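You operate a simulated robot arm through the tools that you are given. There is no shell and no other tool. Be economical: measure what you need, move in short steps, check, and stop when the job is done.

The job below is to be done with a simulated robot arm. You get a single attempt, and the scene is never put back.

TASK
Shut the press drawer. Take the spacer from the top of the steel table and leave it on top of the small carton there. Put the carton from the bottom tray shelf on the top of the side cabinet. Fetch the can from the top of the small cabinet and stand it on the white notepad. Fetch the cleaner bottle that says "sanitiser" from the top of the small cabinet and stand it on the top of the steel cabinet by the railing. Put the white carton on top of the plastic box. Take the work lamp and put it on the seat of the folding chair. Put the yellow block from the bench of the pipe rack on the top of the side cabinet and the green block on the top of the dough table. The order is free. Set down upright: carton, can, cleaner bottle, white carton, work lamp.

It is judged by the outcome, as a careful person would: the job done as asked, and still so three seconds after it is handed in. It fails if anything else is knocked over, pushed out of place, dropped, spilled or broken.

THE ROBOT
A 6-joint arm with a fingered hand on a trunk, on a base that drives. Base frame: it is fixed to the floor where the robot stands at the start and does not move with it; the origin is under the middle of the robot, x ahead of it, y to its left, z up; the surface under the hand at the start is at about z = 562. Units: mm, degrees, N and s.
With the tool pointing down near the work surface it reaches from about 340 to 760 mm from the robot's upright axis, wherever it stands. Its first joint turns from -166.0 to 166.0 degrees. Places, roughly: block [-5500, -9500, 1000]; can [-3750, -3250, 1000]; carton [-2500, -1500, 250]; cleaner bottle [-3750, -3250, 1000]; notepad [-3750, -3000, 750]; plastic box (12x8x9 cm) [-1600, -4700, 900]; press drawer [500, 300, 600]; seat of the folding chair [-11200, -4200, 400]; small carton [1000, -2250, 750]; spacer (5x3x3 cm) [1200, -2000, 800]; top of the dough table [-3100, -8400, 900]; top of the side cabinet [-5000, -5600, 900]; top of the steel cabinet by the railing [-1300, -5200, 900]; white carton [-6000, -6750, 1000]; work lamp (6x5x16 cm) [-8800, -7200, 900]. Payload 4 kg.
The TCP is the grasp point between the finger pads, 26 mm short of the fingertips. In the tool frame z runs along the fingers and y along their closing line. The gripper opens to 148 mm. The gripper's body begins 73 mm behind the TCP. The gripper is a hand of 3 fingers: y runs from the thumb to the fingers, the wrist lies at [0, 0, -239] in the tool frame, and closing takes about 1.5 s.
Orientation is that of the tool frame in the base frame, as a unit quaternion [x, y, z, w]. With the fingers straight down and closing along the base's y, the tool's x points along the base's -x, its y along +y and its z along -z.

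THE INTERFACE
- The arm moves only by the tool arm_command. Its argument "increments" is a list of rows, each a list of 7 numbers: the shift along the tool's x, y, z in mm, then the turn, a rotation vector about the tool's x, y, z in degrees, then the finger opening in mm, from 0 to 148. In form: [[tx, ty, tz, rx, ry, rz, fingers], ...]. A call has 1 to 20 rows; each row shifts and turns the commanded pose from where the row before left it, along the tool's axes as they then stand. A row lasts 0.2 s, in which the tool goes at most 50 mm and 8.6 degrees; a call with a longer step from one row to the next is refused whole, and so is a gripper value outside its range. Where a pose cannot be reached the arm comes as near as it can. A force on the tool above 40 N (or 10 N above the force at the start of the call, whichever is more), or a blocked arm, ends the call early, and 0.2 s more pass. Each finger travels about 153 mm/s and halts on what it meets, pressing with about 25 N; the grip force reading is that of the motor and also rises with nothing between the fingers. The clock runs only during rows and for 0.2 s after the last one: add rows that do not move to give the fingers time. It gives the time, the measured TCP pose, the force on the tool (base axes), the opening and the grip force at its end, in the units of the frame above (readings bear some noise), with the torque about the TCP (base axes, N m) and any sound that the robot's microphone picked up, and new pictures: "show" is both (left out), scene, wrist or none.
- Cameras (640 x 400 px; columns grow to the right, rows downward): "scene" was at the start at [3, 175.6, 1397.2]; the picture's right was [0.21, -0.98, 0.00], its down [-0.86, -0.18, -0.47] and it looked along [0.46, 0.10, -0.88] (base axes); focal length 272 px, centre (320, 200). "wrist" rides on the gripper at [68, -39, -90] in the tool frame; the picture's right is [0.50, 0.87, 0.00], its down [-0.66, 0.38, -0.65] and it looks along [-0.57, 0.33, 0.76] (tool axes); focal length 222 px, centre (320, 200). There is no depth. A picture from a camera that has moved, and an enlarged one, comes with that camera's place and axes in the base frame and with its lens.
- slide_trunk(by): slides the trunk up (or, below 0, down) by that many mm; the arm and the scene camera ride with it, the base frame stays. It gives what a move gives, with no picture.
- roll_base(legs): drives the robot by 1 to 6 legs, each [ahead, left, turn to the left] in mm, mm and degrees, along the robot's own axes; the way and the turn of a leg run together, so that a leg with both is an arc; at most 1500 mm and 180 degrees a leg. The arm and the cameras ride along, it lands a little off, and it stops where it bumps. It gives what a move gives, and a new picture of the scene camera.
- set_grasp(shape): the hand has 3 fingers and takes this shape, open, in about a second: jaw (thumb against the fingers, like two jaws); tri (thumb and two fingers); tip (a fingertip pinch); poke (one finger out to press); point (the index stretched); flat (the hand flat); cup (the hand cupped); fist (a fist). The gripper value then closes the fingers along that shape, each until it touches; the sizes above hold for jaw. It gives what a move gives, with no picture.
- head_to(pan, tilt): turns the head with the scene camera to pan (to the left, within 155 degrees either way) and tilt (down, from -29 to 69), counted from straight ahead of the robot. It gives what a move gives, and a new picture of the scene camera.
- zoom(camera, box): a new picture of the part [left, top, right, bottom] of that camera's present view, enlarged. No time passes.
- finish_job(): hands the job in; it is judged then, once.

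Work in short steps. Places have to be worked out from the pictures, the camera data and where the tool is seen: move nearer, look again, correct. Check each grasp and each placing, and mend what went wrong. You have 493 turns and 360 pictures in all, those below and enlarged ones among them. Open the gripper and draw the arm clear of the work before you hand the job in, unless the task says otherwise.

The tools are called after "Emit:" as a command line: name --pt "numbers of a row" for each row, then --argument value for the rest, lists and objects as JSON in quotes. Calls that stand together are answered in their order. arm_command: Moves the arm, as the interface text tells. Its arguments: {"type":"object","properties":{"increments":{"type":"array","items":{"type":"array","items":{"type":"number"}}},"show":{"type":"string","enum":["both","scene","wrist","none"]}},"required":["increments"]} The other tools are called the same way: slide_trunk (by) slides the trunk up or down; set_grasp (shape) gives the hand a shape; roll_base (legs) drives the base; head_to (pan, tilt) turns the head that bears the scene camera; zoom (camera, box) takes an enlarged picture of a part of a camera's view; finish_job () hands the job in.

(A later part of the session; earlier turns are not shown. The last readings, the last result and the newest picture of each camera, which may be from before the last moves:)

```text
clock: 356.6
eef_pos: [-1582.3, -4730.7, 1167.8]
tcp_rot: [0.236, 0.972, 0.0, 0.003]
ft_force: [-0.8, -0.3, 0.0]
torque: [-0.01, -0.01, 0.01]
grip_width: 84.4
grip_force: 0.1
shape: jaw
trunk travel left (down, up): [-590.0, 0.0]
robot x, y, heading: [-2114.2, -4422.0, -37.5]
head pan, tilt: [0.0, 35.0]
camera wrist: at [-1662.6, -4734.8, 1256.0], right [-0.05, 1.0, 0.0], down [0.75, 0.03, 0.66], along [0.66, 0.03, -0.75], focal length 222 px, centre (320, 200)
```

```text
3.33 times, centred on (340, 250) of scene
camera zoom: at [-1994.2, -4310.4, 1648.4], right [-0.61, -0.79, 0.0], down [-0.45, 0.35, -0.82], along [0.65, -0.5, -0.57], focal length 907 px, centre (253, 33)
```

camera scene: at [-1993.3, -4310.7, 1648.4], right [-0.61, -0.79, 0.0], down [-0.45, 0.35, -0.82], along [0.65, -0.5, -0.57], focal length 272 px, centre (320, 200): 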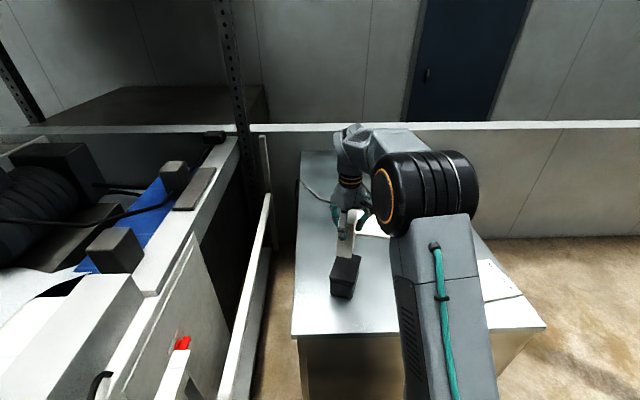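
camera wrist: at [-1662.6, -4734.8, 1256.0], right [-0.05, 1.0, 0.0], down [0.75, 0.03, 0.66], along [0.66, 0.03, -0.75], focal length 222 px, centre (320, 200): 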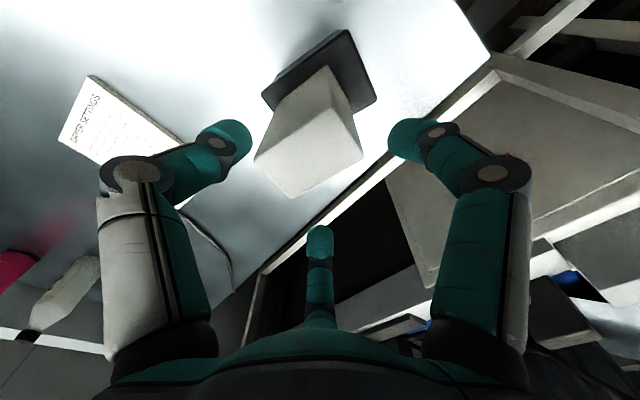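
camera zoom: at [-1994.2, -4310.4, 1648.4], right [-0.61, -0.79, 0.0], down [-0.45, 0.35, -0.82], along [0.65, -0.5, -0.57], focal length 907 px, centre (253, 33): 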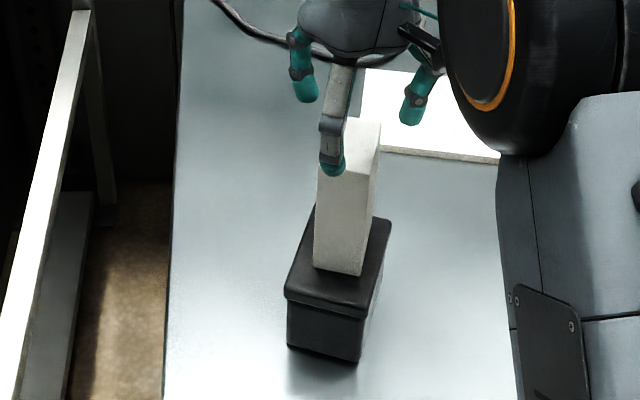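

Stable and upright. I retrace my way: back off, then reverse along the corridor to the aisle.

Emit:
roll_base --legs '[[-330, -155, 0], [-250, -600, 0], [0, 0, 37.5], [-1450, 0, 0], [-1200, 0, 0], [0, 300, 53]]'

Emit:
head_to --pan -20 --tilt 22

```text
clock: 378.7
eef_pos: [-5455.0, -3815.6, 1168.0]
tcp_rot: [-0.504, 0.863, 0.002, 0.002]
ft_force: [-0.2, -0.6, -0.4]
torque: [0.01, 0.01, 0.04]
grip_width: 84.5
grip_force: 0.0
shape: jaw
trunk travel left (down, up): [-590.0, 0.0]
robot x, y, heading: [-5782.9, -4338.1, 50.5]
head pan, tilt: [0.0, 35.0]
camera scene: at [-5888.6, -4209.7, 1648.4], right [0.77, -0.64, 0.0], down [-0.37, -0.44, -0.82], along [0.52, 0.63, -0.57], focal length 272 px, centre (320, 200)
```

scene: 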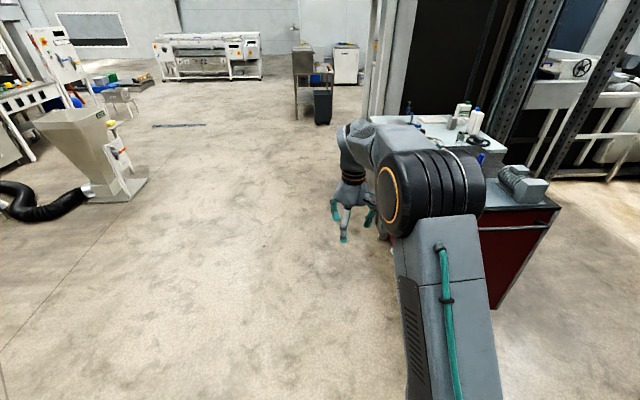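

```text
clock: 379.6
eef_pos: [-5454.4, -3815.1, 1166.8]
tcp_rot: [-0.505, 0.863, 0.002, 0.002]
ft_force: [-0.5, 0.1, -0.4]
torque: [-0.03, -0.01, 0.02]
grip_width: 84.5
grip_force: 0.0
shape: jaw
trunk travel left (down, up): [-590.0, 0.0]
robot x, y, heading: [-5779.8, -4334.8, 50.4]
head pan, tilt: [-20.0, 22.0]
camera scene: at [-5864.5, -4230.7, 1669.0], right [0.51, -0.86, 0.0], down [-0.32, -0.19, -0.93], along [0.8, 0.47, -0.38], focal length 272 px, centre (320, 200)
```

scene: 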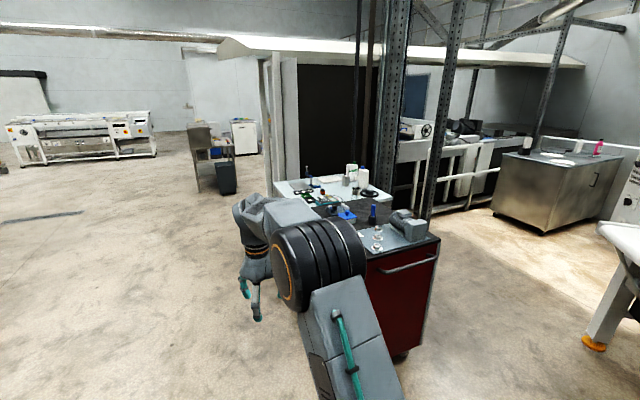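

Drive along the aisle to stand opposite the small cabinet, then face it.

Emit:
roll_base --legs '[[1000, 180, 2.5], [1000, 90, 0], [0, 0, -90]]'

Emit:
head_to --pan 0 --tilt 28

```text
clock: 393.5
eef_pos: [-4268.8, -2888.3, 1166.7]
tcp_rot: [0.238, 0.971, 0.001, 0.002]
ft_force: [0.2, 0.0, -1.0]
torque: [0.0, -0.01, 0.0]
grip_width: 84.4
grip_force: 0.1
shape: jaw
trunk travel left (down, up): [-590.0, 0.0]
robot x, y, heading: [-4800.8, -2577.1, -37.6]
head pan, tilt: [-20.0, 22.0]
camera scene: at [-4697.5, -2491.1, 1669.1], right [-0.85, -0.53, 0.0], down [-0.2, 0.32, -0.93], along [0.5, -0.78, -0.37], focal length 272 px, centre (320, 200)
```

scene: 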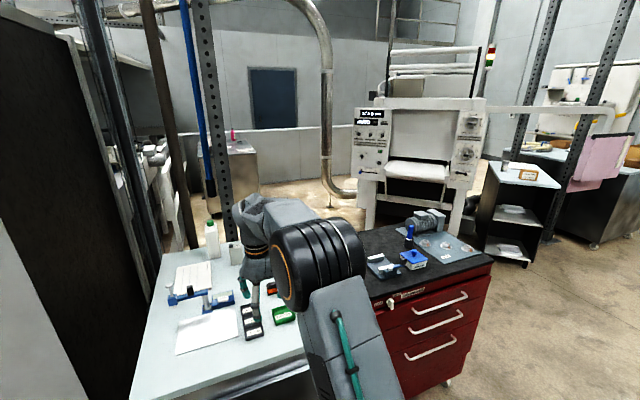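

```text
clock: 394.3
eef_pos: [-4267.4, -2888.1, 1165.5]
tcp_rot: [0.238, 0.971, 0.0, 0.003]
ft_force: [0.0, 0.2, -0.2]
torque: [0.0, -0.04, -0.01]
grip_width: 84.5
grip_force: 0.1
shape: jaw
trunk travel left (down, up): [-590.0, 0.0]
robot x, y, heading: [-4798.5, -2581.3, -37.7]
head pan, tilt: [0.0, 28.0]
camera scene: at [-4675.0, -2468.4, 1659.5], right [-0.61, -0.79, 0.0], down [-0.37, 0.29, -0.88], along [0.7, -0.54, -0.47], focal length 272 px, centre (320, 200)
```

scene: 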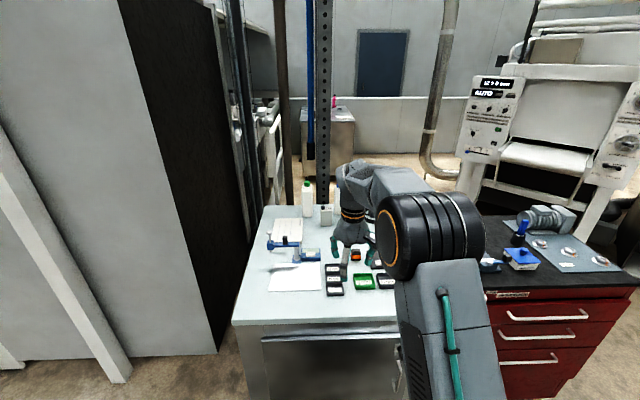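

Emit:
zoom --camera "scene" --box '[230, 160, 410, 330]'

```text
2.35 times, centred on (320, 245) of scene
camera zoom: at [-4675.0, -2468.4, 1659.5], right [-0.61, -0.79, 0.0], down [-0.37, 0.29, -0.88], along [0.7, -0.54, -0.47], focal length 640 px, centre (320, 94)
```

zoom: 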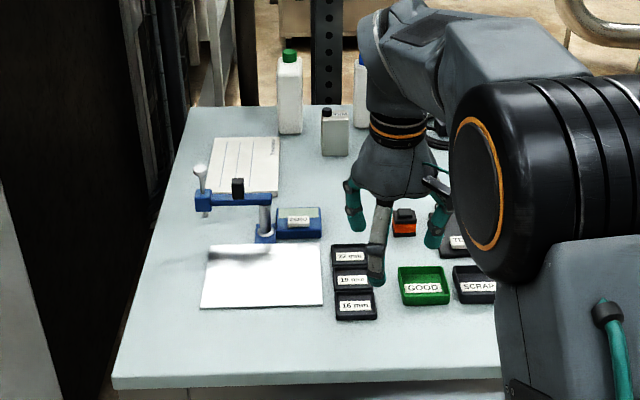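

I move the hand aside to the right to see all things on this cabinet.

Emit:
arm_command --pt "8 -45 0 0 0 0 85" --pt "8 -45 0 0 0 0 85" --pt "8 -45 0 0 0 0 85" --pt "8 -45 0 0 0 0 85" --pt "8 -45 0 0 0 0 85" --pt "8 -45 0 0 0 0 85" --show "none"

Emit:
zoom --camera "scene" --box '[230, 150, 410, 330]'

```text
clock: 395.7
eef_pos: [-4434.5, -3105.5, 1168.3]
tcp_rot: [0.237, 0.972, 0.001, 0.003]
ft_force: [0.2, -0.7, -0.1]
torque: [0.02, 0.0, -0.01]
grip_width: 84.5
grip_force: 0.1
shape: jaw
trunk travel left (down, up): [-590.0, 0.0]
robot x, y, heading: [-4795.9, -2579.3, -37.6]
head pan, tilt: [0.0, 28.0]
```

```text
2.22 times, centred on (320, 240) of scene
camera zoom: at [-4675.2, -2468.9, 1659.5], right [-0.61, -0.79, 0.0], down [-0.37, 0.29, -0.88], along [0.7, -0.54, -0.47], focal length 604 px, centre (320, 111)
```

zoom: 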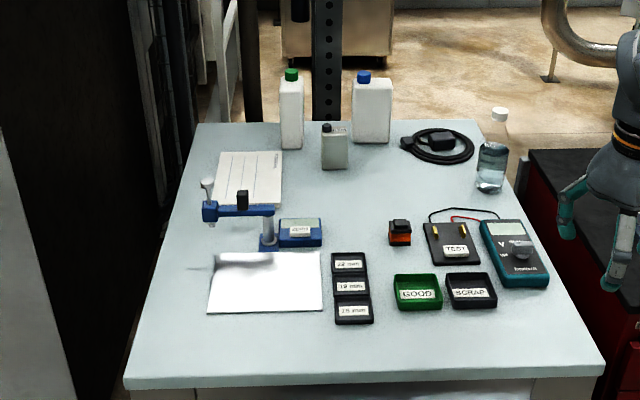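

Emit:
zoom --camera "scene" --box '[290, 170, 370, 230]'

Emit:
zoom --camera "scene" --box '[360, 180, 430, 240]'

```text
6.67 times, centred on (330, 200) of scene
camera zoom: at [-4675.2, -2468.9, 1659.5], right [-0.61, -0.79, 0.0], down [-0.37, 0.29, -0.88], along [0.7, -0.54, -0.47], focal length 1813 px, centre (253, 200)
```

zoom: 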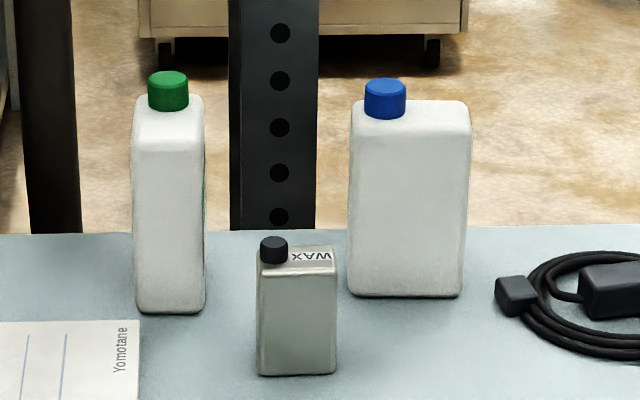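

```text
6.67 times, centred on (395, 210) of scene
camera zoom: at [-4675.2, -2468.9, 1659.5], right [-0.61, -0.79, 0.0], down [-0.37, 0.29, -0.88], along [0.7, -0.54, -0.47], focal length 1813 px, centre (-180, 133)
```

zoom: 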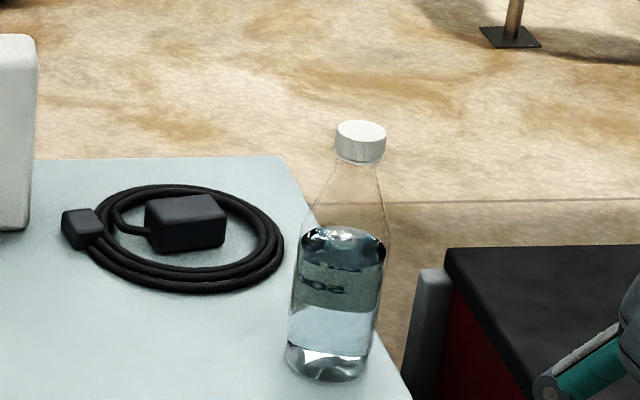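

The can ("WAX") is clear; the bottle labels face away. I strafe right to see the bottles' other sides.

Emit:
roll_base --legs '[[0, -1100, 0]]'

Emit:
head_to --pan 40 --tilt 15

```text
clock: 401.4
eef_pos: [-5112.4, -3978.3, 1168.1]
tcp_rot: [0.239, 0.971, 0.0, 0.002]
ft_force: [-0.3, -0.9, -0.8]
torque: [-0.02, -0.01, 0.0]
grip_width: 84.7
grip_force: 0.0
shape: jaw
trunk travel left (down, up): [-590.0, 0.0]
robot x, y, heading: [-5474.3, -3453.4, -38.1]
head pan, tilt: [0.0, 28.0]
camera scene: at [-5351.4, -3341.6, 1659.5], right [-0.61, -0.79, 0.0], down [-0.37, 0.29, -0.88], along [0.7, -0.54, -0.47], focal length 272 px, centre (320, 200)
```

scene: 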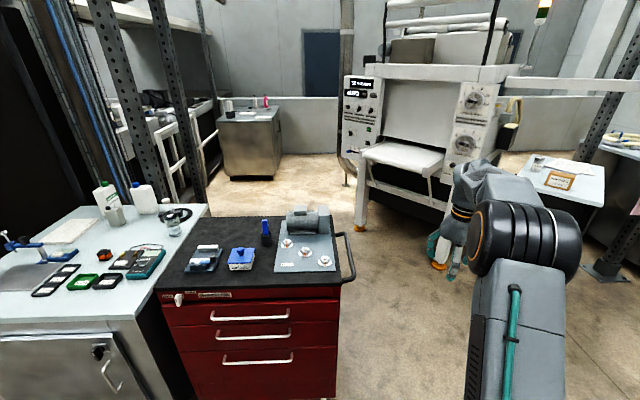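

```text
clock: 402.4
eef_pos: [-5113.3, -3978.2, 1169.1]
tcp_rot: [0.239, 0.971, 0.0, 0.003]
ft_force: [0.7, -0.4, 0.2]
torque: [0.01, -0.01, -0.04]
grip_width: 84.6
grip_force: 0.1
shape: jaw
trunk travel left (down, up): [-590.0, 0.0]
robot x, y, heading: [-5475.0, -3449.1, -38.2]
head pan, tilt: [40.0, 15.0]
camera scene: at [-5329.9, -3282.1, 1680.4], right [0.04, -1.0, 0.0], down [-0.26, -0.01, -0.97], along [0.97, 0.03, -0.26], focal length 272 px, centre (320, 200)
```

scene: 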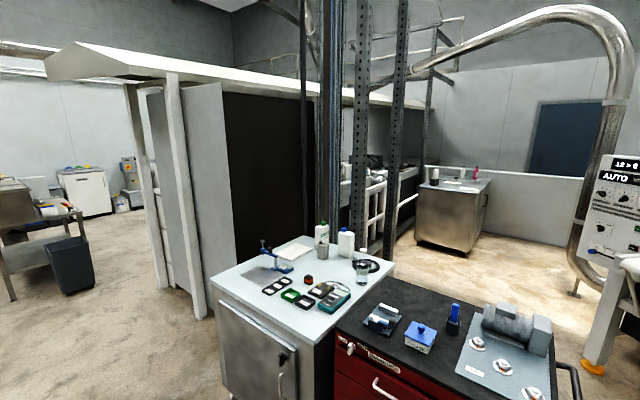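

Emit:
zoom --camera "scene" --box '[295, 210, 385, 290]'

```text
5.00 times, centred on (340, 250) of scene
camera zoom: at [-5329.9, -3282.1, 1680.4], right [0.04, -1.0, 0.0], down [-0.26, -0.01, -0.97], along [0.97, 0.03, -0.26], focal length 1360 px, centre (220, -50)
```

zoom: 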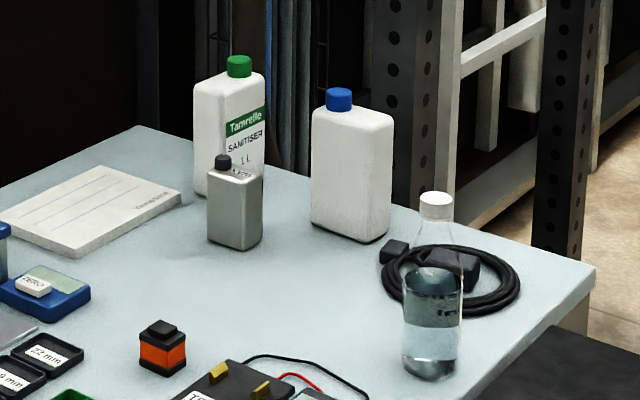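

Green-cap bottle says SANITISER; the lined pad is the notepad. From the aisle these are ~950 mm deep, so I'll reach them from the cabinet's back side (corridor), where there is room between posts. Drive there around the red cabinet.

Emit:
roll_base --legs '[[0, 0, 91], [-400, 0, 0], [0, -1450, 0], [0, -250, 0]]'

Emit:
head_to --pan 10 --tilt 28

```text
clock: 417.2
eef_pos: [-3796.0, -4553.7, 1133.7]
tcp_rot: [-0.47, 0.882, 0.04, -0.009]
ft_force: [0.9, -1.0, -2.3]
torque: [0.05, 0.09, -0.03]
grip_width: 85.2
grip_force: 0.1
shape: jaw
trunk travel left (down, up): [-590.0, 0.0]
robot x, y, heading: [-4420.6, -4790.2, 45.9]
head pan, tilt: [40.0, 15.0]
stopped in leg 4: the robot was blocked; the commanded pose is now the measured one
camera scene: at [-4565.6, -4631.0, 1681.3], right [1.0, -0.07, -0.01], down [-0.02, -0.26, -0.97], along [0.07, 0.96, -0.26], focal length 272 px, centre (320, 200)
```

scene: 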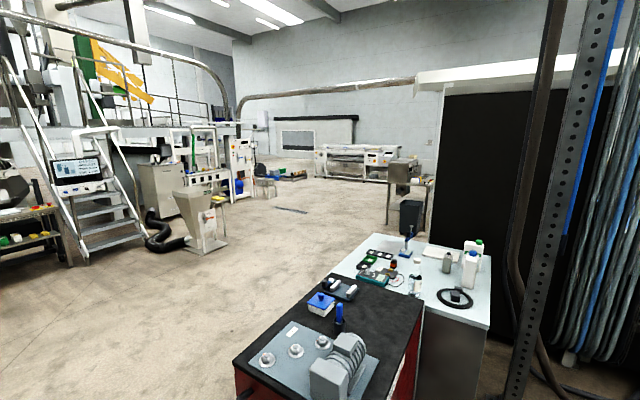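

```text
clock: 418.1
eef_pos: [-3812.6, -4536.7, 1144.1]
tcp_rot: [-0.475, 0.88, 0.031, -0.004]
ft_force: [0.7, 0.4, -0.2]
torque: [0.0, -0.01, -0.03]
grip_width: 85.1
grip_force: 0.1
shape: jaw
trunk travel left (down, up): [-590.0, 0.0]
robot x, y, heading: [-4426.4, -4791.2, 46.4]
head pan, tilt: [10.0, 28.0]
camera scene: at [-4531.5, -4644.7, 1659.3], right [0.83, -0.55, 0.0], down [-0.26, -0.39, -0.88], along [0.49, 0.73, -0.47], focal length 272 px, centre (320, 200)
```

scene: 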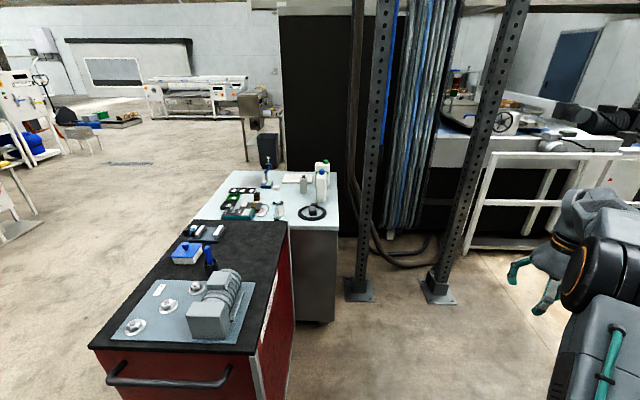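

The base bumped into something on its right. I move left a bit and look at what it was.

Emit:
roll_base --legs '[[60, 110, 3]]'

Emit:
head_to --pan -95 --tilt 45

```text
clock: 419.4
eef_pos: [-3861.9, -4390.3, 1144.7]
tcp_rot: [-0.499, 0.866, 0.032, -0.006]
ft_force: [-0.2, -0.1, -0.4]
torque: [-0.01, 0.01, 0.0]
grip_width: 85.2
grip_force: 0.0
shape: jaw
trunk travel left (down, up): [-590.0, 0.0]
robot x, y, heading: [-4457.3, -4676.9, 49.5]
head pan, tilt: [10.0, 28.0]
camera scene: at [-4573.4, -4539.8, 1659.3], right [0.86, -0.51, 0.0], down [-0.24, -0.41, -0.88], along [0.45, 0.76, -0.47], focal length 272 px, centre (320, 200)
```

scene: 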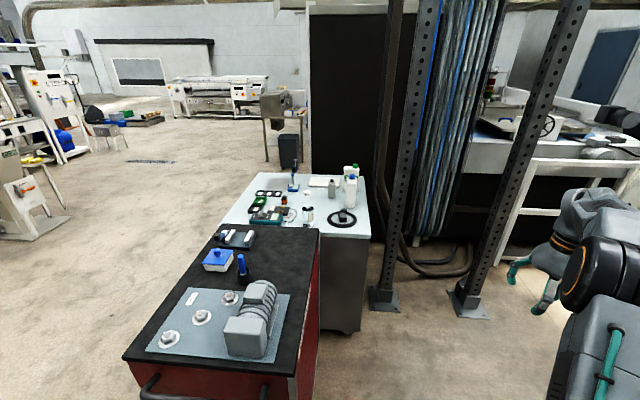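

```text
clock: 421.2
eef_pos: [-3862.7, -4390.9, 1143.3]
tcp_rot: [-0.5, 0.866, 0.032, -0.005]
ft_force: [-0.1, 0.6, 0.0]
torque: [0.0, 0.0, 0.01]
grip_width: 85.0
grip_force: 0.0
shape: jaw
trunk travel left (down, up): [-590.0, 0.0]
robot x, y, heading: [-4459.3, -4679.0, 49.3]
head pan, tilt: [-95.0, 45.0]
camera scene: at [-4562.0, -4677.0, 1633.7], right [-0.71, -0.7, 0.0], down [-0.5, 0.5, -0.71], along [0.5, -0.5, -0.71], focal length 272 px, centre (320, 200)
```

scene: 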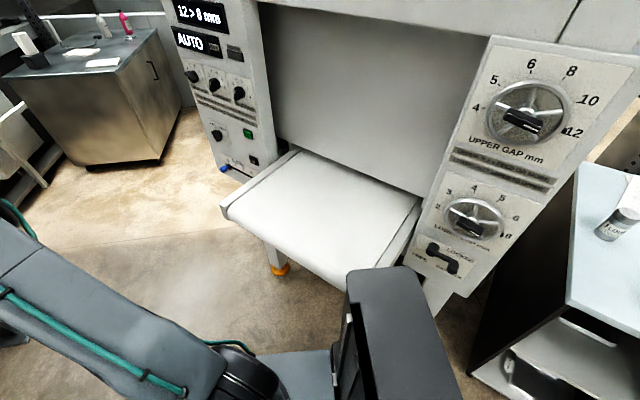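

It only touched the fixed machine's tray. Now swing the hand to my left side (over the red cabinet, high), ready for the approach.

Emit:
arm_command --pt "15 45 -10 0 0 0 85" --pt "15 45 -10 0 0 0 85" --pt "15 45 -5 0 0 0 85" --pt "15 45 0 0 0 0 85" --pt "15 45 0 0 0 0 85" --pt "15 45 0 0 0 0 85" --pt "15 45 0 0 0 0 85" --pt "15 45 0 0 0 0 85" --pt "15 45 0 0 0 0 85" --pt "15 45 0 0 0 0 85" --pt "15 45 0 0 0 0 85" --pt "15 45 0 0 0 0 85" --pt "15 45 0 0 0 0 85" --pt "15 45 0 0 0 0 85" --pt "15 45 0 0 0 0 85" --pt "15 45 0 0 0 0 85" --show "none"

Emit:
head_to --pan 10 --tilt 35

```text
clock: 424.6
eef_pos: [-4605.5, -4237.6, 1206.9]
tcp_rot: [-0.499, 0.866, 0.031, -0.005]
ft_force: [0.3, 0.4, 0.0]
torque: [0.03, 0.01, 0.0]
grip_width: 85.0
grip_force: 0.1
shape: jaw
trunk travel left (down, up): [-590.0, 0.0]
robot x, y, heading: [-4458.1, -4682.3, 49.6]
head pan, tilt: [-95.0, 45.0]
```

```text
clock: 426.4
eef_pos: [-4604.5, -4237.4, 1206.1]
tcp_rot: [-0.499, 0.866, 0.033, -0.005]
ft_force: [-0.7, 0.7, -0.2]
torque: [0.01, -0.02, 0.02]
grip_width: 85.2
grip_force: 0.0
shape: jaw
trunk travel left (down, up): [-590.0, 0.0]
robot x, y, heading: [-4454.9, -4678.0, 49.6]
head pan, tilt: [10.0, 35.0]
camera scene: at [-4574.7, -4543.2, 1648.5], right [0.86, -0.51, 0.0], down [-0.29, -0.49, -0.82], along [0.41, 0.71, -0.57], focal length 272 px, centre (320, 200)
```

scene: 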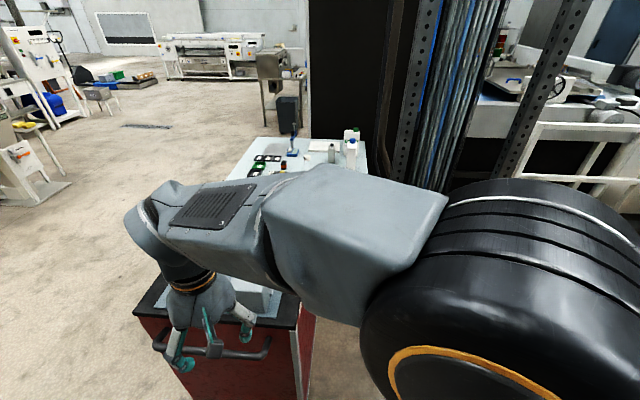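

Arm is tucked to the left. Straighten heading and drive most of the way.

Emit:
roll_base --legs '[[0, 0, 3.5], [950, -215, 0]]'

Emit:
head_to --pan 35 --tilt 40

```text
clock: 431.9
eef_pos: [-3889.7, -3615.3, 1207.3]
tcp_rot: [-0.526, 0.85, 0.032, -0.007]
ft_force: [0.2, -0.1, -0.3]
torque: [0.0, -0.02, 0.03]
grip_width: 85.1
grip_force: 0.0
shape: jaw
trunk travel left (down, up): [-590.0, 0.0]
robot x, y, heading: [-3715.6, -4044.4, 53.1]
head pan, tilt: [10.0, 35.0]
camera scene: at [-3841.8, -3917.3, 1648.5], right [0.89, -0.45, 0.0], down [-0.26, -0.51, -0.82], along [0.37, 0.73, -0.57], focal length 272 px, centre (320, 200)
```

scene: 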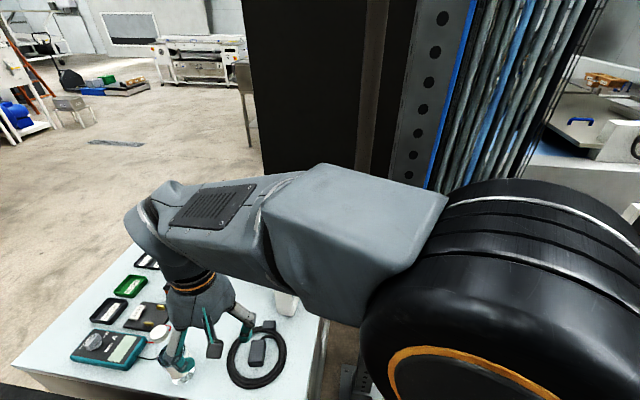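

```text
clock: 432.8
eef_pos: [-3890.0, -3615.5, 1207.7]
tcp_rot: [-0.525, 0.85, 0.033, -0.006]
ft_force: [0.6, -0.1, 0.4]
torque: [0.04, 0.01, -0.02]
grip_width: 84.9
grip_force: 0.0
shape: jaw
trunk travel left (down, up): [-590.0, 0.0]
robot x, y, heading: [-3715.3, -4045.3, 52.9]
head pan, tilt: [35.0, 40.0]
camera scene: at [-3878.9, -3911.0, 1640.9], right [1.0, -0.03, 0.0], down [-0.02, -0.64, -0.77], along [0.03, 0.77, -0.64], focal length 272 px, centre (320, 200)
```

scene: 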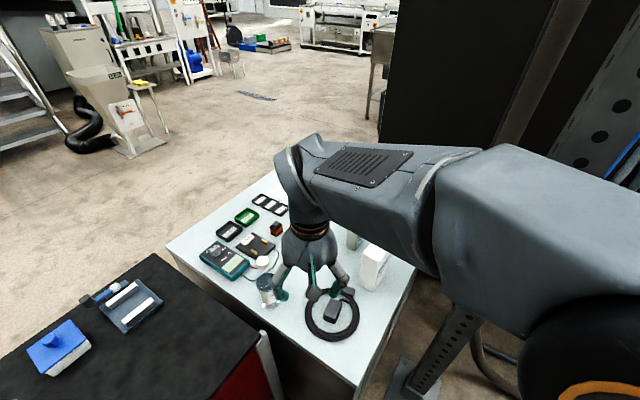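

Continue ahead 230 mm.

Emit:
roll_base --legs '[[230, -5, 0]]'

Emit:
head_to --pan 35 --tilt 48

Emit:
arm_command --pt "0 0 0 0.6 3.7 0 90" --show "wrist"

```text
clock: 434.5
eef_pos: [-3749.2, -3434.9, 1207.5]
tcp_rot: [-0.526, 0.85, 0.032, -0.007]
ft_force: [-0.2, 0.4, -0.9]
torque: [-0.04, -0.01, 0.01]
grip_width: 84.9
grip_force: 0.0
shape: jaw
trunk travel left (down, up): [-590.0, 0.0]
robot x, y, heading: [-3573.6, -3865.7, 53.2]
head pan, tilt: [35.0, 40.0]
camera scene: at [-3738.2, -3731.8, 1640.9], right [1.0, -0.03, 0.0], down [-0.02, -0.64, -0.77], along [0.02, 0.77, -0.64], focal length 272 px, centre (320, 200)
```

scene: 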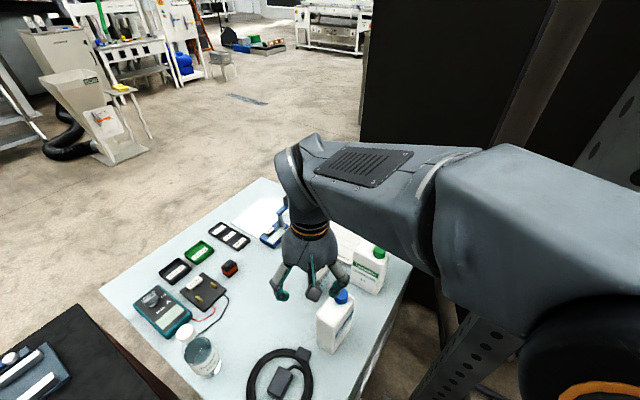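

```text
clock: 435.2
eef_pos: [-3750.7, -3436.5, 1208.3]
tcp_rot: [-0.526, 0.85, 0.033, -0.006]
ft_force: [0.4, 0.1, 0.4]
torque: [-0.01, 0.0, -0.02]
grip_width: 85.0
grip_force: 0.0
shape: jaw
trunk travel left (down, up): [-590.0, 0.0]
robot x, y, heading: [-3577.4, -3867.8, 53.3]
head pan, tilt: [35.0, 48.0]
camera scene: at [-3738.8, -3738.5, 1629.5], right [1.0, -0.03, 0.0], down [-0.02, -0.74, -0.67], along [0.02, 0.67, -0.74], focal length 272 px, centre (320, 200)
```

scene: 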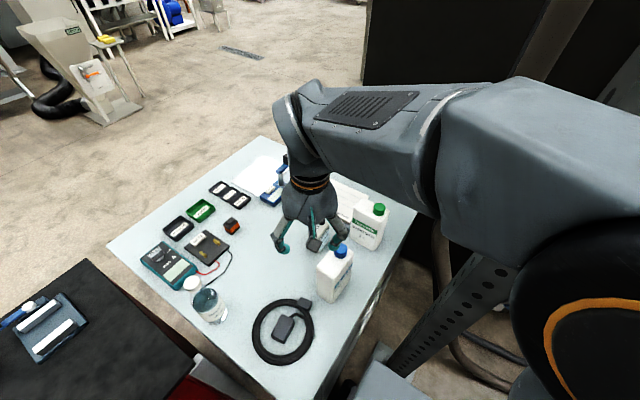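

```text
clock: 435.6
eef_pos: [-3750.5, -3437.0, 1208.7]
tcp_rot: [-0.526, 0.85, 0.011, -0.029]
ft_force: [0.8, -0.7, 0.0]
torque: [0.0, -0.02, 0.0]
grip_width: 89.5
grip_force: 0.0
shape: jaw
trunk travel left (down, up): [-590.0, 0.0]
robot x, y, heading: [-3580.6, -3863.8, 53.1]
head pan, tilt: [35.0, 48.0]
camera wrist: at [-3740.9, -3514.0, 1297.9], right [-1.0, -0.06, 0.06], down [-0.01, 0.76, 0.64], along [-0.09, 0.64, -0.76], focal length 222 px, centre (320, 200)
```

wrist: 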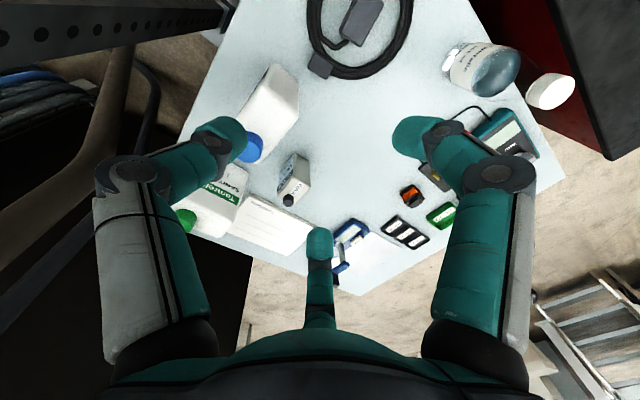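

Superb wrist view of all the things. Zoom on the can and notepad.

Emit:
zoom --camera "wrist" --box '[180, 60, 400, 300]'

```text
1.67 times, centred on (290, 180) of wrist
camera zoom: at [-3740.9, -3514.0, 1297.9], right [-1.0, -0.06, 0.06], down [-0.01, 0.76, 0.64], along [-0.09, 0.64, -0.76], focal length 370 px, centre (370, 233)
```

zoom: 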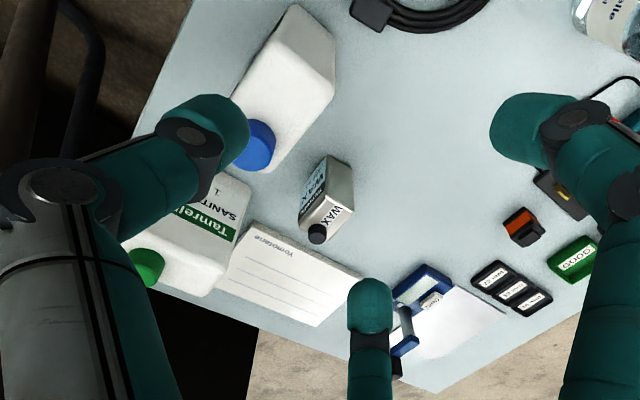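

The can is near (-3735,-3255). Move over it, fix the small tilt, lower to z≈1110 and look again.

Emit:
arm_command --pt "-41 17 0 2.8 -2.2 0 90" --pt "-41 17 0 0 0 0 90" --pt "-41 17 0 0 0 0 90" --pt "-42 18 0 0 0 0 90" --pt "0 0 45 0 0 0 90" --pt "0 0 45 0 0 0 90" --show "both"

```text
clock: 437.0
eef_pos: [-3739.1, -3258.1, 1119.0]
tcp_rot: [-0.526, 0.85, -0.001, -0.003]
ft_force: [0.0, 0.1, 0.5]
torque: [0.01, 0.0, 0.01]
grip_width: 89.4
grip_force: 0.2
shape: jaw
trunk travel left (down, up): [-590.0, 0.0]
robot x, y, heading: [-3574.7, -3867.8, 53.1]
head pan, tilt: [35.0, 48.0]
camera scene: at [-3738.9, -3738.5, 1629.5], right [1.0, -0.03, 0.0], down [-0.02, -0.74, -0.67], along [0.02, 0.67, -0.74], focal length 272 px, centre (320, 200)
camera wrist: at [-3734.5, -3336.7, 1207.9], right [-1.0, -0.06, 0.0], down [-0.04, 0.76, 0.65], along [-0.04, 0.65, -0.76], focal length 222 px, centre (320, 200)
```

scene: 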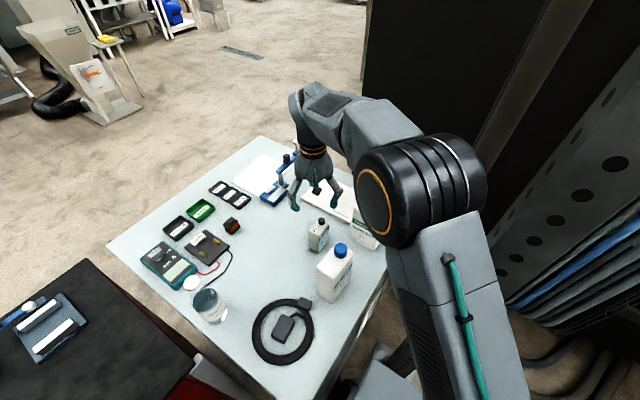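
wrist: 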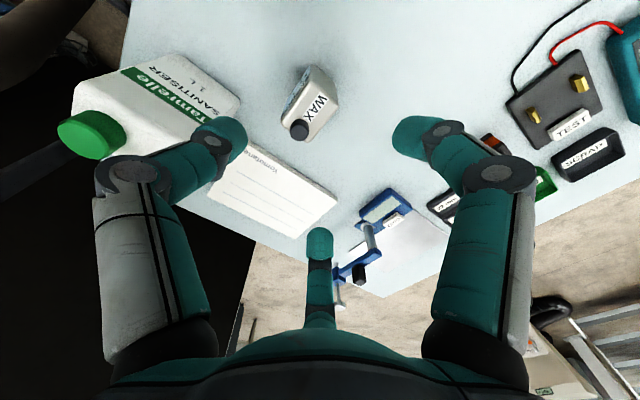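

Both views agree: can at (-3729,-3242), top ≈955. Zoom for its orientation.

Emit:
zoom --camera "wrist" --box '[260, 50, 370, 160]'

Emit:
zoom --camera "scene" --box '[270, 150, 400, 270]'

```text
3.64 times, centred on (315, 105) of wrist
camera zoom: at [-3734.5, -3336.7, 1207.9], right [-1.0, -0.06, 0.0], down [-0.04, 0.76, 0.65], along [-0.04, 0.65, -0.76], focal length 808 px, centre (338, 546)
```

zoom: 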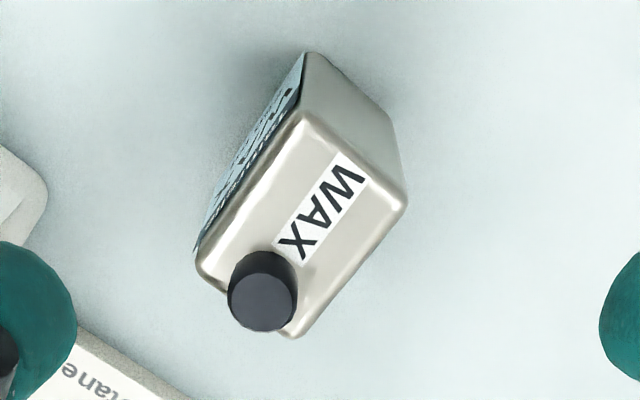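

```text
3.33 times, centred on (335, 210) of scene
camera zoom: at [-3738.9, -3738.5, 1629.5], right [1.0, -0.03, 0.0], down [-0.02, -0.74, -0.67], along [0.02, 0.67, -0.74], focal length 907 px, centre (270, 167)
```

zoom: 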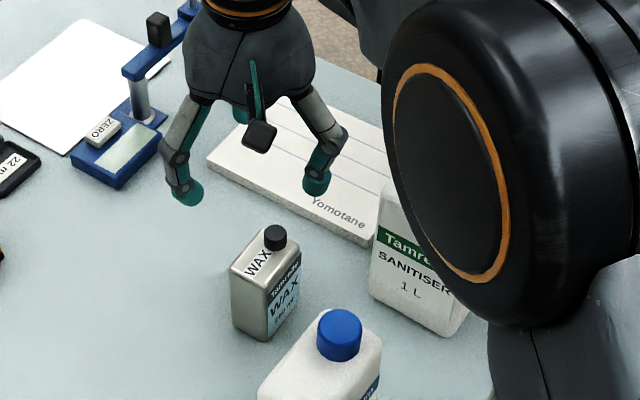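

Can: 57×40, centre (-3728,-3245), aligned to the room. Rotate the tool 9° so thumb and fingers face its broad sides, centre, and lower to z≈960 first.

Emit:
arm_command --pt "-17.4 2 0 0 0 4.7 100" --pt "0 0 20 0 0 4.7 100" --pt "0 0 45 0 0 0 100" --pt "0 0 45 0 0 0 100" --pt "0 0 40 0 0 0 100" --show "both"

```text
clock: 438.2
eef_pos: [-3733.1, -3241.7, 964.6]
tcp_rot: [-0.456, 0.89, 0.0, -0.002]
ft_force: [-0.4, -0.4, -0.6]
torque: [0.0, -0.02, -0.01]
grip_width: 99.6
grip_force: 0.1
shape: jaw
trunk travel left (down, up): [-590.0, 0.0]
robot x, y, heading: [-3574.6, -3869.6, 53.1]
head pan, tilt: [35.0, 48.0]
camera scene: at [-3738.9, -3738.3, 1629.5], right [1.0, -0.03, 0.0], down [-0.02, -0.74, -0.67], along [0.02, 0.67, -0.74], focal length 272 px, centre (320, 200)
camera wrist: at [-3741.3, -3319.8, 1054.7], right [-0.99, 0.1, 0.0], down [0.08, 0.75, 0.65], along [0.06, 0.65, -0.76], focal length 222 px, centre (320, 200)
```

scene: 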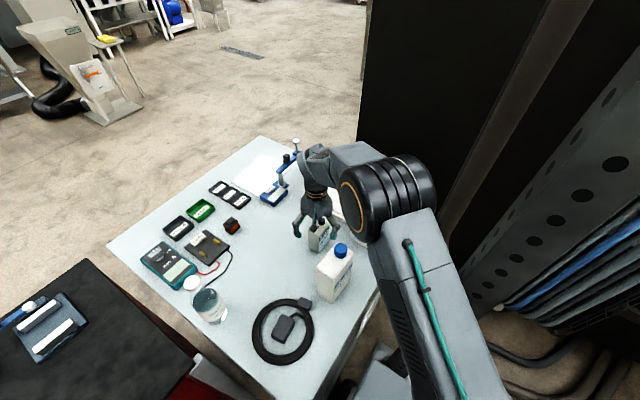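
wrist: 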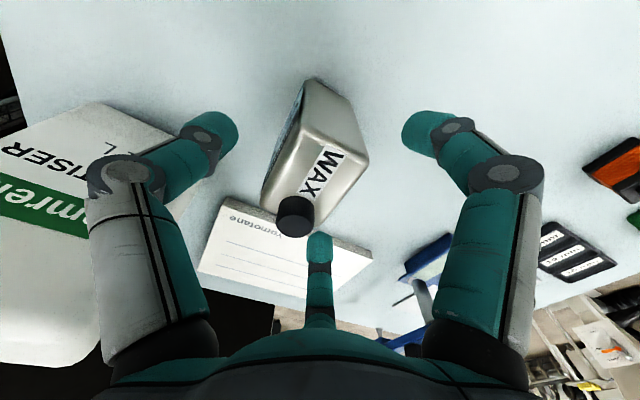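

Straddling well. Lower 33 mm and close.

Emit:
arm_command --pt "0 0 20 0 0 0 100" --pt "0 0 14 0 0 0 100" --pt "0 0 0 0 0 0 80" --pt "0 0 0 0 0 0 60" --pt "0 0 0 0 0 0 45" --pt "0 0 0 0 0 0 30" --pt "0 0 0 0 0 0 25" --pt "0 0 0 0 0 0 25" --pt "0 0 0 0 0 0 25" --show "wrist"

Emit:
zoom --camera "scene" --box '[270, 150, 400, 270]'

```text
clock: 440.2
eef_pos: [-3733.2, -3241.7, 931.3]
tcp_rot: [-0.455, 0.891, 0.001, -0.002]
ft_force: [0.8, 0.4, 0.3]
torque: [-0.02, -0.03, 0.03]
grip_width: 48.7
grip_force: 25.0
shape: jaw
trunk travel left (down, up): [-590.0, 0.0]
robot x, y, heading: [-3576.4, -3867.6, 53.2]
head pan, tilt: [35.0, 48.0]
camera wrist: at [-3741.8, -3320.6, 1021.8], right [-0.99, 0.1, 0.0], down [0.08, 0.75, 0.65], along [0.06, 0.65, -0.76], focal length 222 px, centre (320, 200)
```

wrist: 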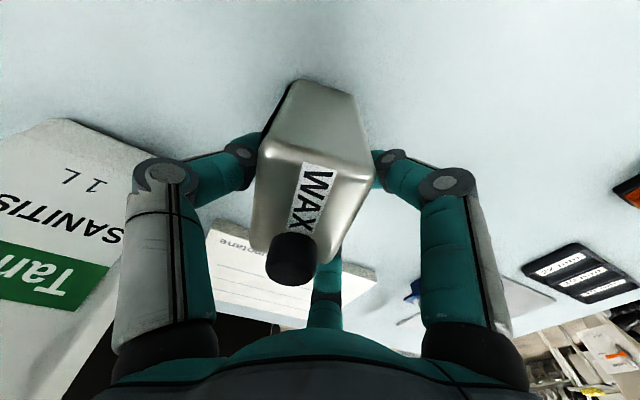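

```text
3.33 times, centred on (335, 210) of scene
camera zoom: at [-3738.9, -3738.4, 1629.4], right [1.0, -0.03, 0.0], down [-0.02, -0.74, -0.67], along [0.02, 0.67, -0.74], focal length 907 px, centre (270, 167)
```

zoom: 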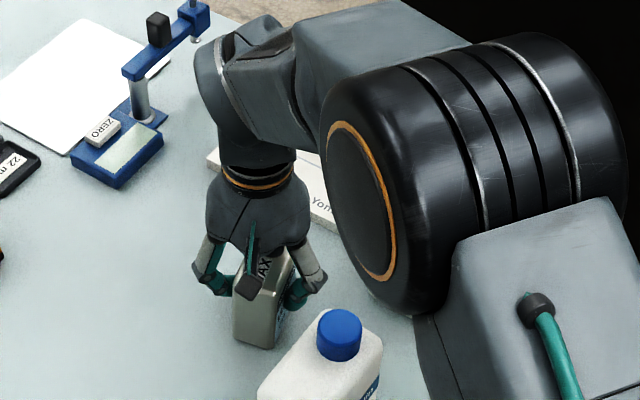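

Gripped. Lift high (to clear the bottles), then shift the base a little closer to the notepad.

Emit:
arm_command --pt "0 0 -20 0 0 0 25" --pt "0 0 -45 0 0 0 25" --pt "0 0 -45 0 0 0 25" --pt "0 0 -45 0 0 0 25" --pt "0 0 -45 0 0 0 25" --pt "0 0 -45 0 0 0 25" --show "none"

Emit:
roll_base --legs '[[40, 15, 0]]'

```text
clock: 441.6
eef_pos: [-3734.1, -3242.3, 1179.0]
tcp_rot: [-0.455, 0.891, 0.0, -0.001]
ft_force: [-0.5, 0.7, -2.1]
torque: [0.04, 0.04, 0.0]
grip_width: 48.4
grip_force: 24.9
shape: jaw
trunk travel left (down, up): [-590.0, 0.0]
robot x, y, heading: [-3579.9, -3861.0, 53.3]
head pan, tilt: [35.0, 48.0]
```

```text
clock: 442.5
eef_pos: [-3720.7, -3200.3, 1178.4]
tcp_rot: [-0.455, 0.89, 0.0, -0.001]
ft_force: [-0.3, 0.6, -3.2]
torque: [0.05, 0.04, 0.03]
grip_width: 48.6
grip_force: 25.1
shape: jaw
trunk travel left (down, up): [-590.0, 0.0]
robot x, y, heading: [-3561.4, -3826.1, 53.3]
head pan, tilt: [35.0, 48.0]
camera scene: at [-3726.5, -3696.2, 1629.3], right [1.0, -0.03, 0.0], down [-0.02, -0.74, -0.67], along [0.02, 0.67, -0.74], focal length 272 px, centre (320, 200)
```

scene: 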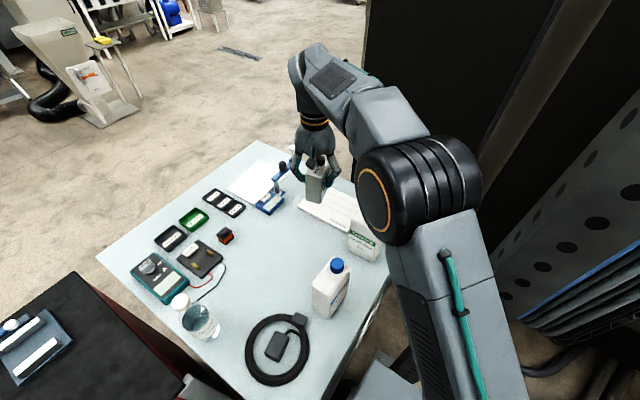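

Emit:
zoom --camera "scene" --box '[230, 130, 400, 300]'

```text
2.35 times, centred on (315, 215) of scene
camera zoom: at [-3726.5, -3696.2, 1629.3], right [1.0, -0.03, 0.0], down [-0.02, -0.74, -0.67], along [0.02, 0.67, -0.74], focal length 640 px, centre (332, 165)
```

zoom: 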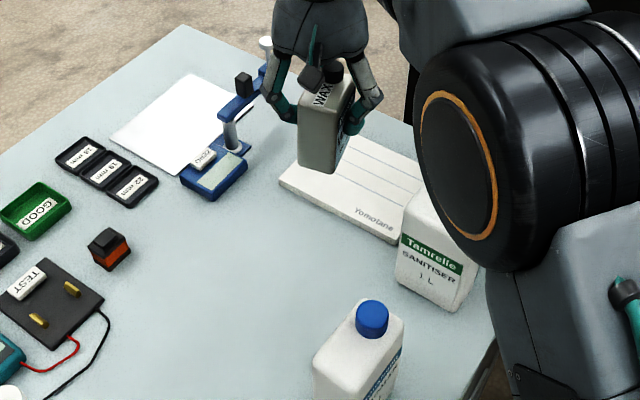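

Notepad spans a -4687…-4527, b 1005…1219. I aim for a≈-4650, b≈1090 and move there at height.

Emit:
arm_command --pt "-35.8 9.4 0 0 0 0 25" --pt "-35.8 9.4 0 0 0 0 25" --pt "-35.8 9.4 0 0 0 0 25" --pt "-35.8 9.4 0 0 0 0 25" --pt "0 0 40 0 0 0 25" --pt "0 0 40 0 0 0 25" --pt "0 0 40 0 0 0 25" --show "both"

```text
clock: 444.1
eef_pos: [-3685.6, -3138.4, 1057.2]
tcp_rot: [-0.455, 0.89, 0.0, -0.001]
ft_force: [-0.9, -0.2, -2.7]
torque: [0.05, 0.03, 0.04]
grip_width: 47.8
grip_force: 25.1
shape: jaw
out of reach, approached as far as the arm can: row 2, 3, 4
trunk travel left (down, up): [-590.0, 0.0]
robot x, y, heading: [-3562.0, -3824.7, 53.2]
head pan, tilt: [35.0, 48.0]
camera scene: at [-3726.8, -3696.6, 1629.4], right [1.0, -0.03, 0.0], down [-0.02, -0.74, -0.67], along [0.02, 0.67, -0.74], focal length 272 px, centre (320, 200)
camera wrist: at [-3694.7, -3214.3, 1146.9], right [-0.99, 0.1, 0.0], down [0.08, 0.75, 0.65], along [0.06, 0.65, -0.76], focal length 222 px, centre (320, 200)
```

scene: 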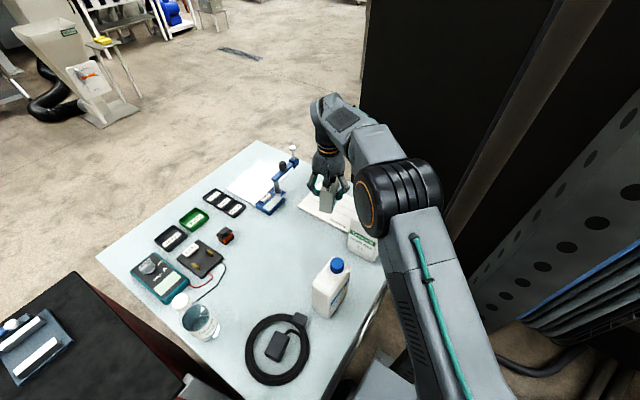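
wrist: 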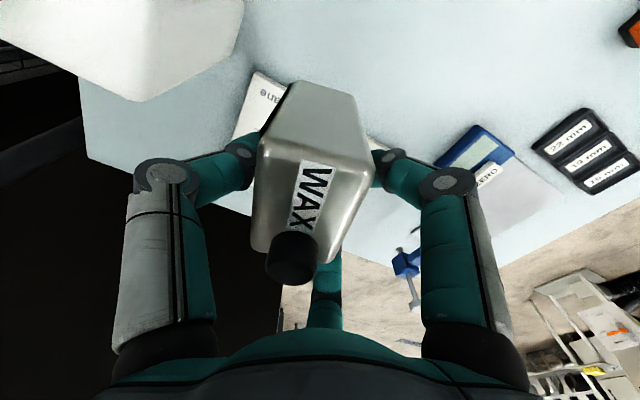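

At the greater height the reach ended early; lower now, I extend the remaining 78 mm.

Emit:
arm_command --pt "-24 10 0 0 0 0 25" --pt "-24 10 0 0 0 0 25" --pt "-24 10 0 0 0 0 25" --show "wrist"

Emit:
zoom --camera "scene" --box '[230, 110, 400, 280]'

```text
clock: 444.9
eef_pos: [-3673.7, -3098.3, 1053.0]
tcp_rot: [-0.456, 0.89, 0.0, -0.001]
ft_force: [0.6, -0.5, -2.2]
torque: [0.05, 0.0, 0.01]
grip_width: 48.4
grip_force: 24.6
shape: jaw
out of reach, approached as far as the arm can: row 2, 3
trunk travel left (down, up): [-590.0, 0.0]
robot x, y, heading: [-3559.5, -3825.2, 53.1]
head pan, tilt: [35.0, 48.0]
camera wrist: at [-3683.1, -3175.9, 1142.4], right [-0.99, 0.1, 0.0], down [0.08, 0.75, 0.65], along [0.06, 0.65, -0.76], focal length 222 px, centre (320, 200)
```

wrist: 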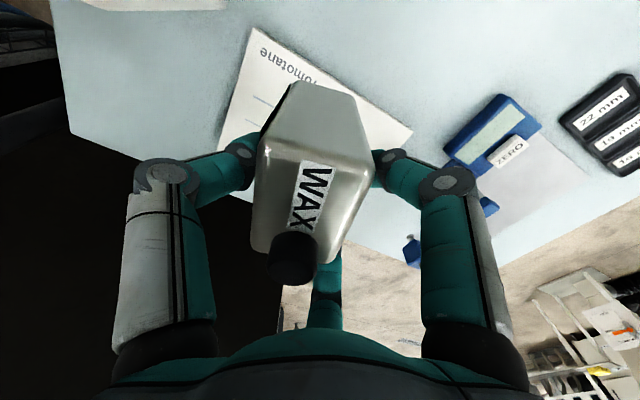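

```text
2.35 times, centred on (315, 195) of scene
camera zoom: at [-3726.7, -3697.2, 1629.4], right [1.0, -0.03, 0.0], down [-0.02, -0.74, -0.67], along [0.02, 0.67, -0.74], focal length 640 px, centre (332, 212)
```

zoom: 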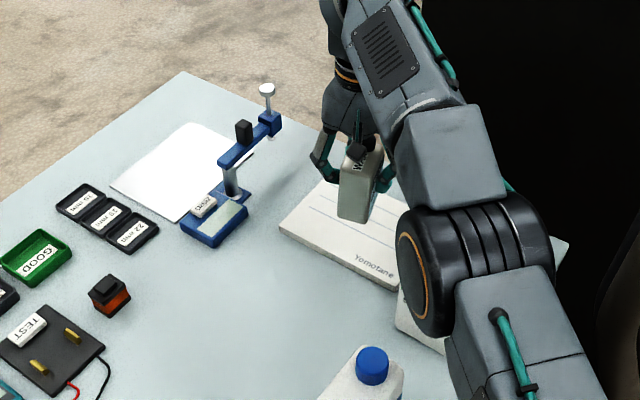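

The can isn't over the pad yet and my elbow hangs above the sanitiser bottle, so lowering here is unsafe. I put the can back near its old place first and take the bottle away before.

Emit:
arm_command --pt "38 -9 0 0 0 0 25" --pt "38 -9 0 0 0 0 25" --pt "38 -9 0 0 0 0 25" --pt "38 -9 0 0 0 0 25" --pt "0 0 40 0 0 0 25" --pt "0 0 40 0 0 0 25" --pt "0 0 25 0 0 0 25" --show "none"

Emit:
zoom --camera "scene" --box '[230, 130, 400, 300]'

```text
clock: 446.5
eef_pos: [-3734.4, -3245.3, 946.8]
tcp_rot: [-0.455, 0.891, 0.0, -0.002]
ft_force: [0.1, 0.0, -2.3]
torque: [0.03, 0.01, 0.0]
grip_width: 47.8
grip_force: 24.8
shape: jaw
trunk travel left (down, up): [-590.0, 0.0]
robot x, y, heading: [-3564.1, -3830.3, 53.2]
head pan, tilt: [35.0, 48.0]
```

```text
2.35 times, centred on (315, 215) of scene
camera zoom: at [-3726.8, -3697.2, 1629.5], right [1.0, -0.03, 0.0], down [-0.02, -0.74, -0.67], along [0.02, 0.67, -0.74], focal length 640 px, centre (332, 165)
```

zoom: 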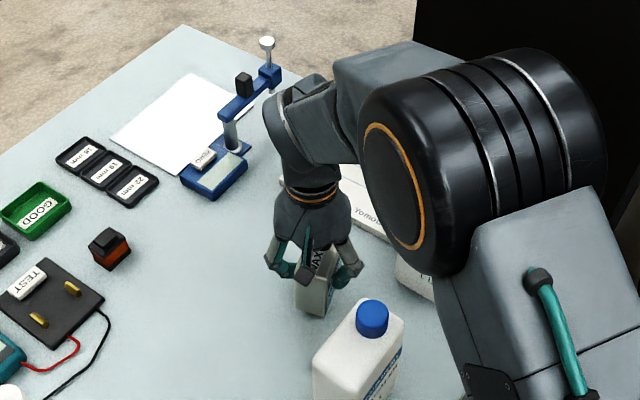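

Lower to the surface gently and release.

Emit:
arm_command --pt "0 0 8 0 0 0 25" --pt "0 0 3 0 0 0 25" --pt "0 0 3 0 0 0 25" --pt "0 0 3 0 0 0 25" --pt "0 0 3 0 0 0 25" --show "none"

```text
clock: 447.7
eef_pos: [-3736.0, -3242.7, 929.7]
tcp_rot: [-0.455, 0.89, 0.003, -0.001]
ft_force: [-2.6, 1.9, 17.3]
torque: [-0.31, -0.28, 0.04]
grip_width: 48.4
grip_force: 25.2
shape: jaw
trunk travel left (down, up): [-590.0, 0.0]
robot x, y, heading: [-3564.8, -3822.8, 53.3]
head pan, tilt: [35.0, 48.0]
```

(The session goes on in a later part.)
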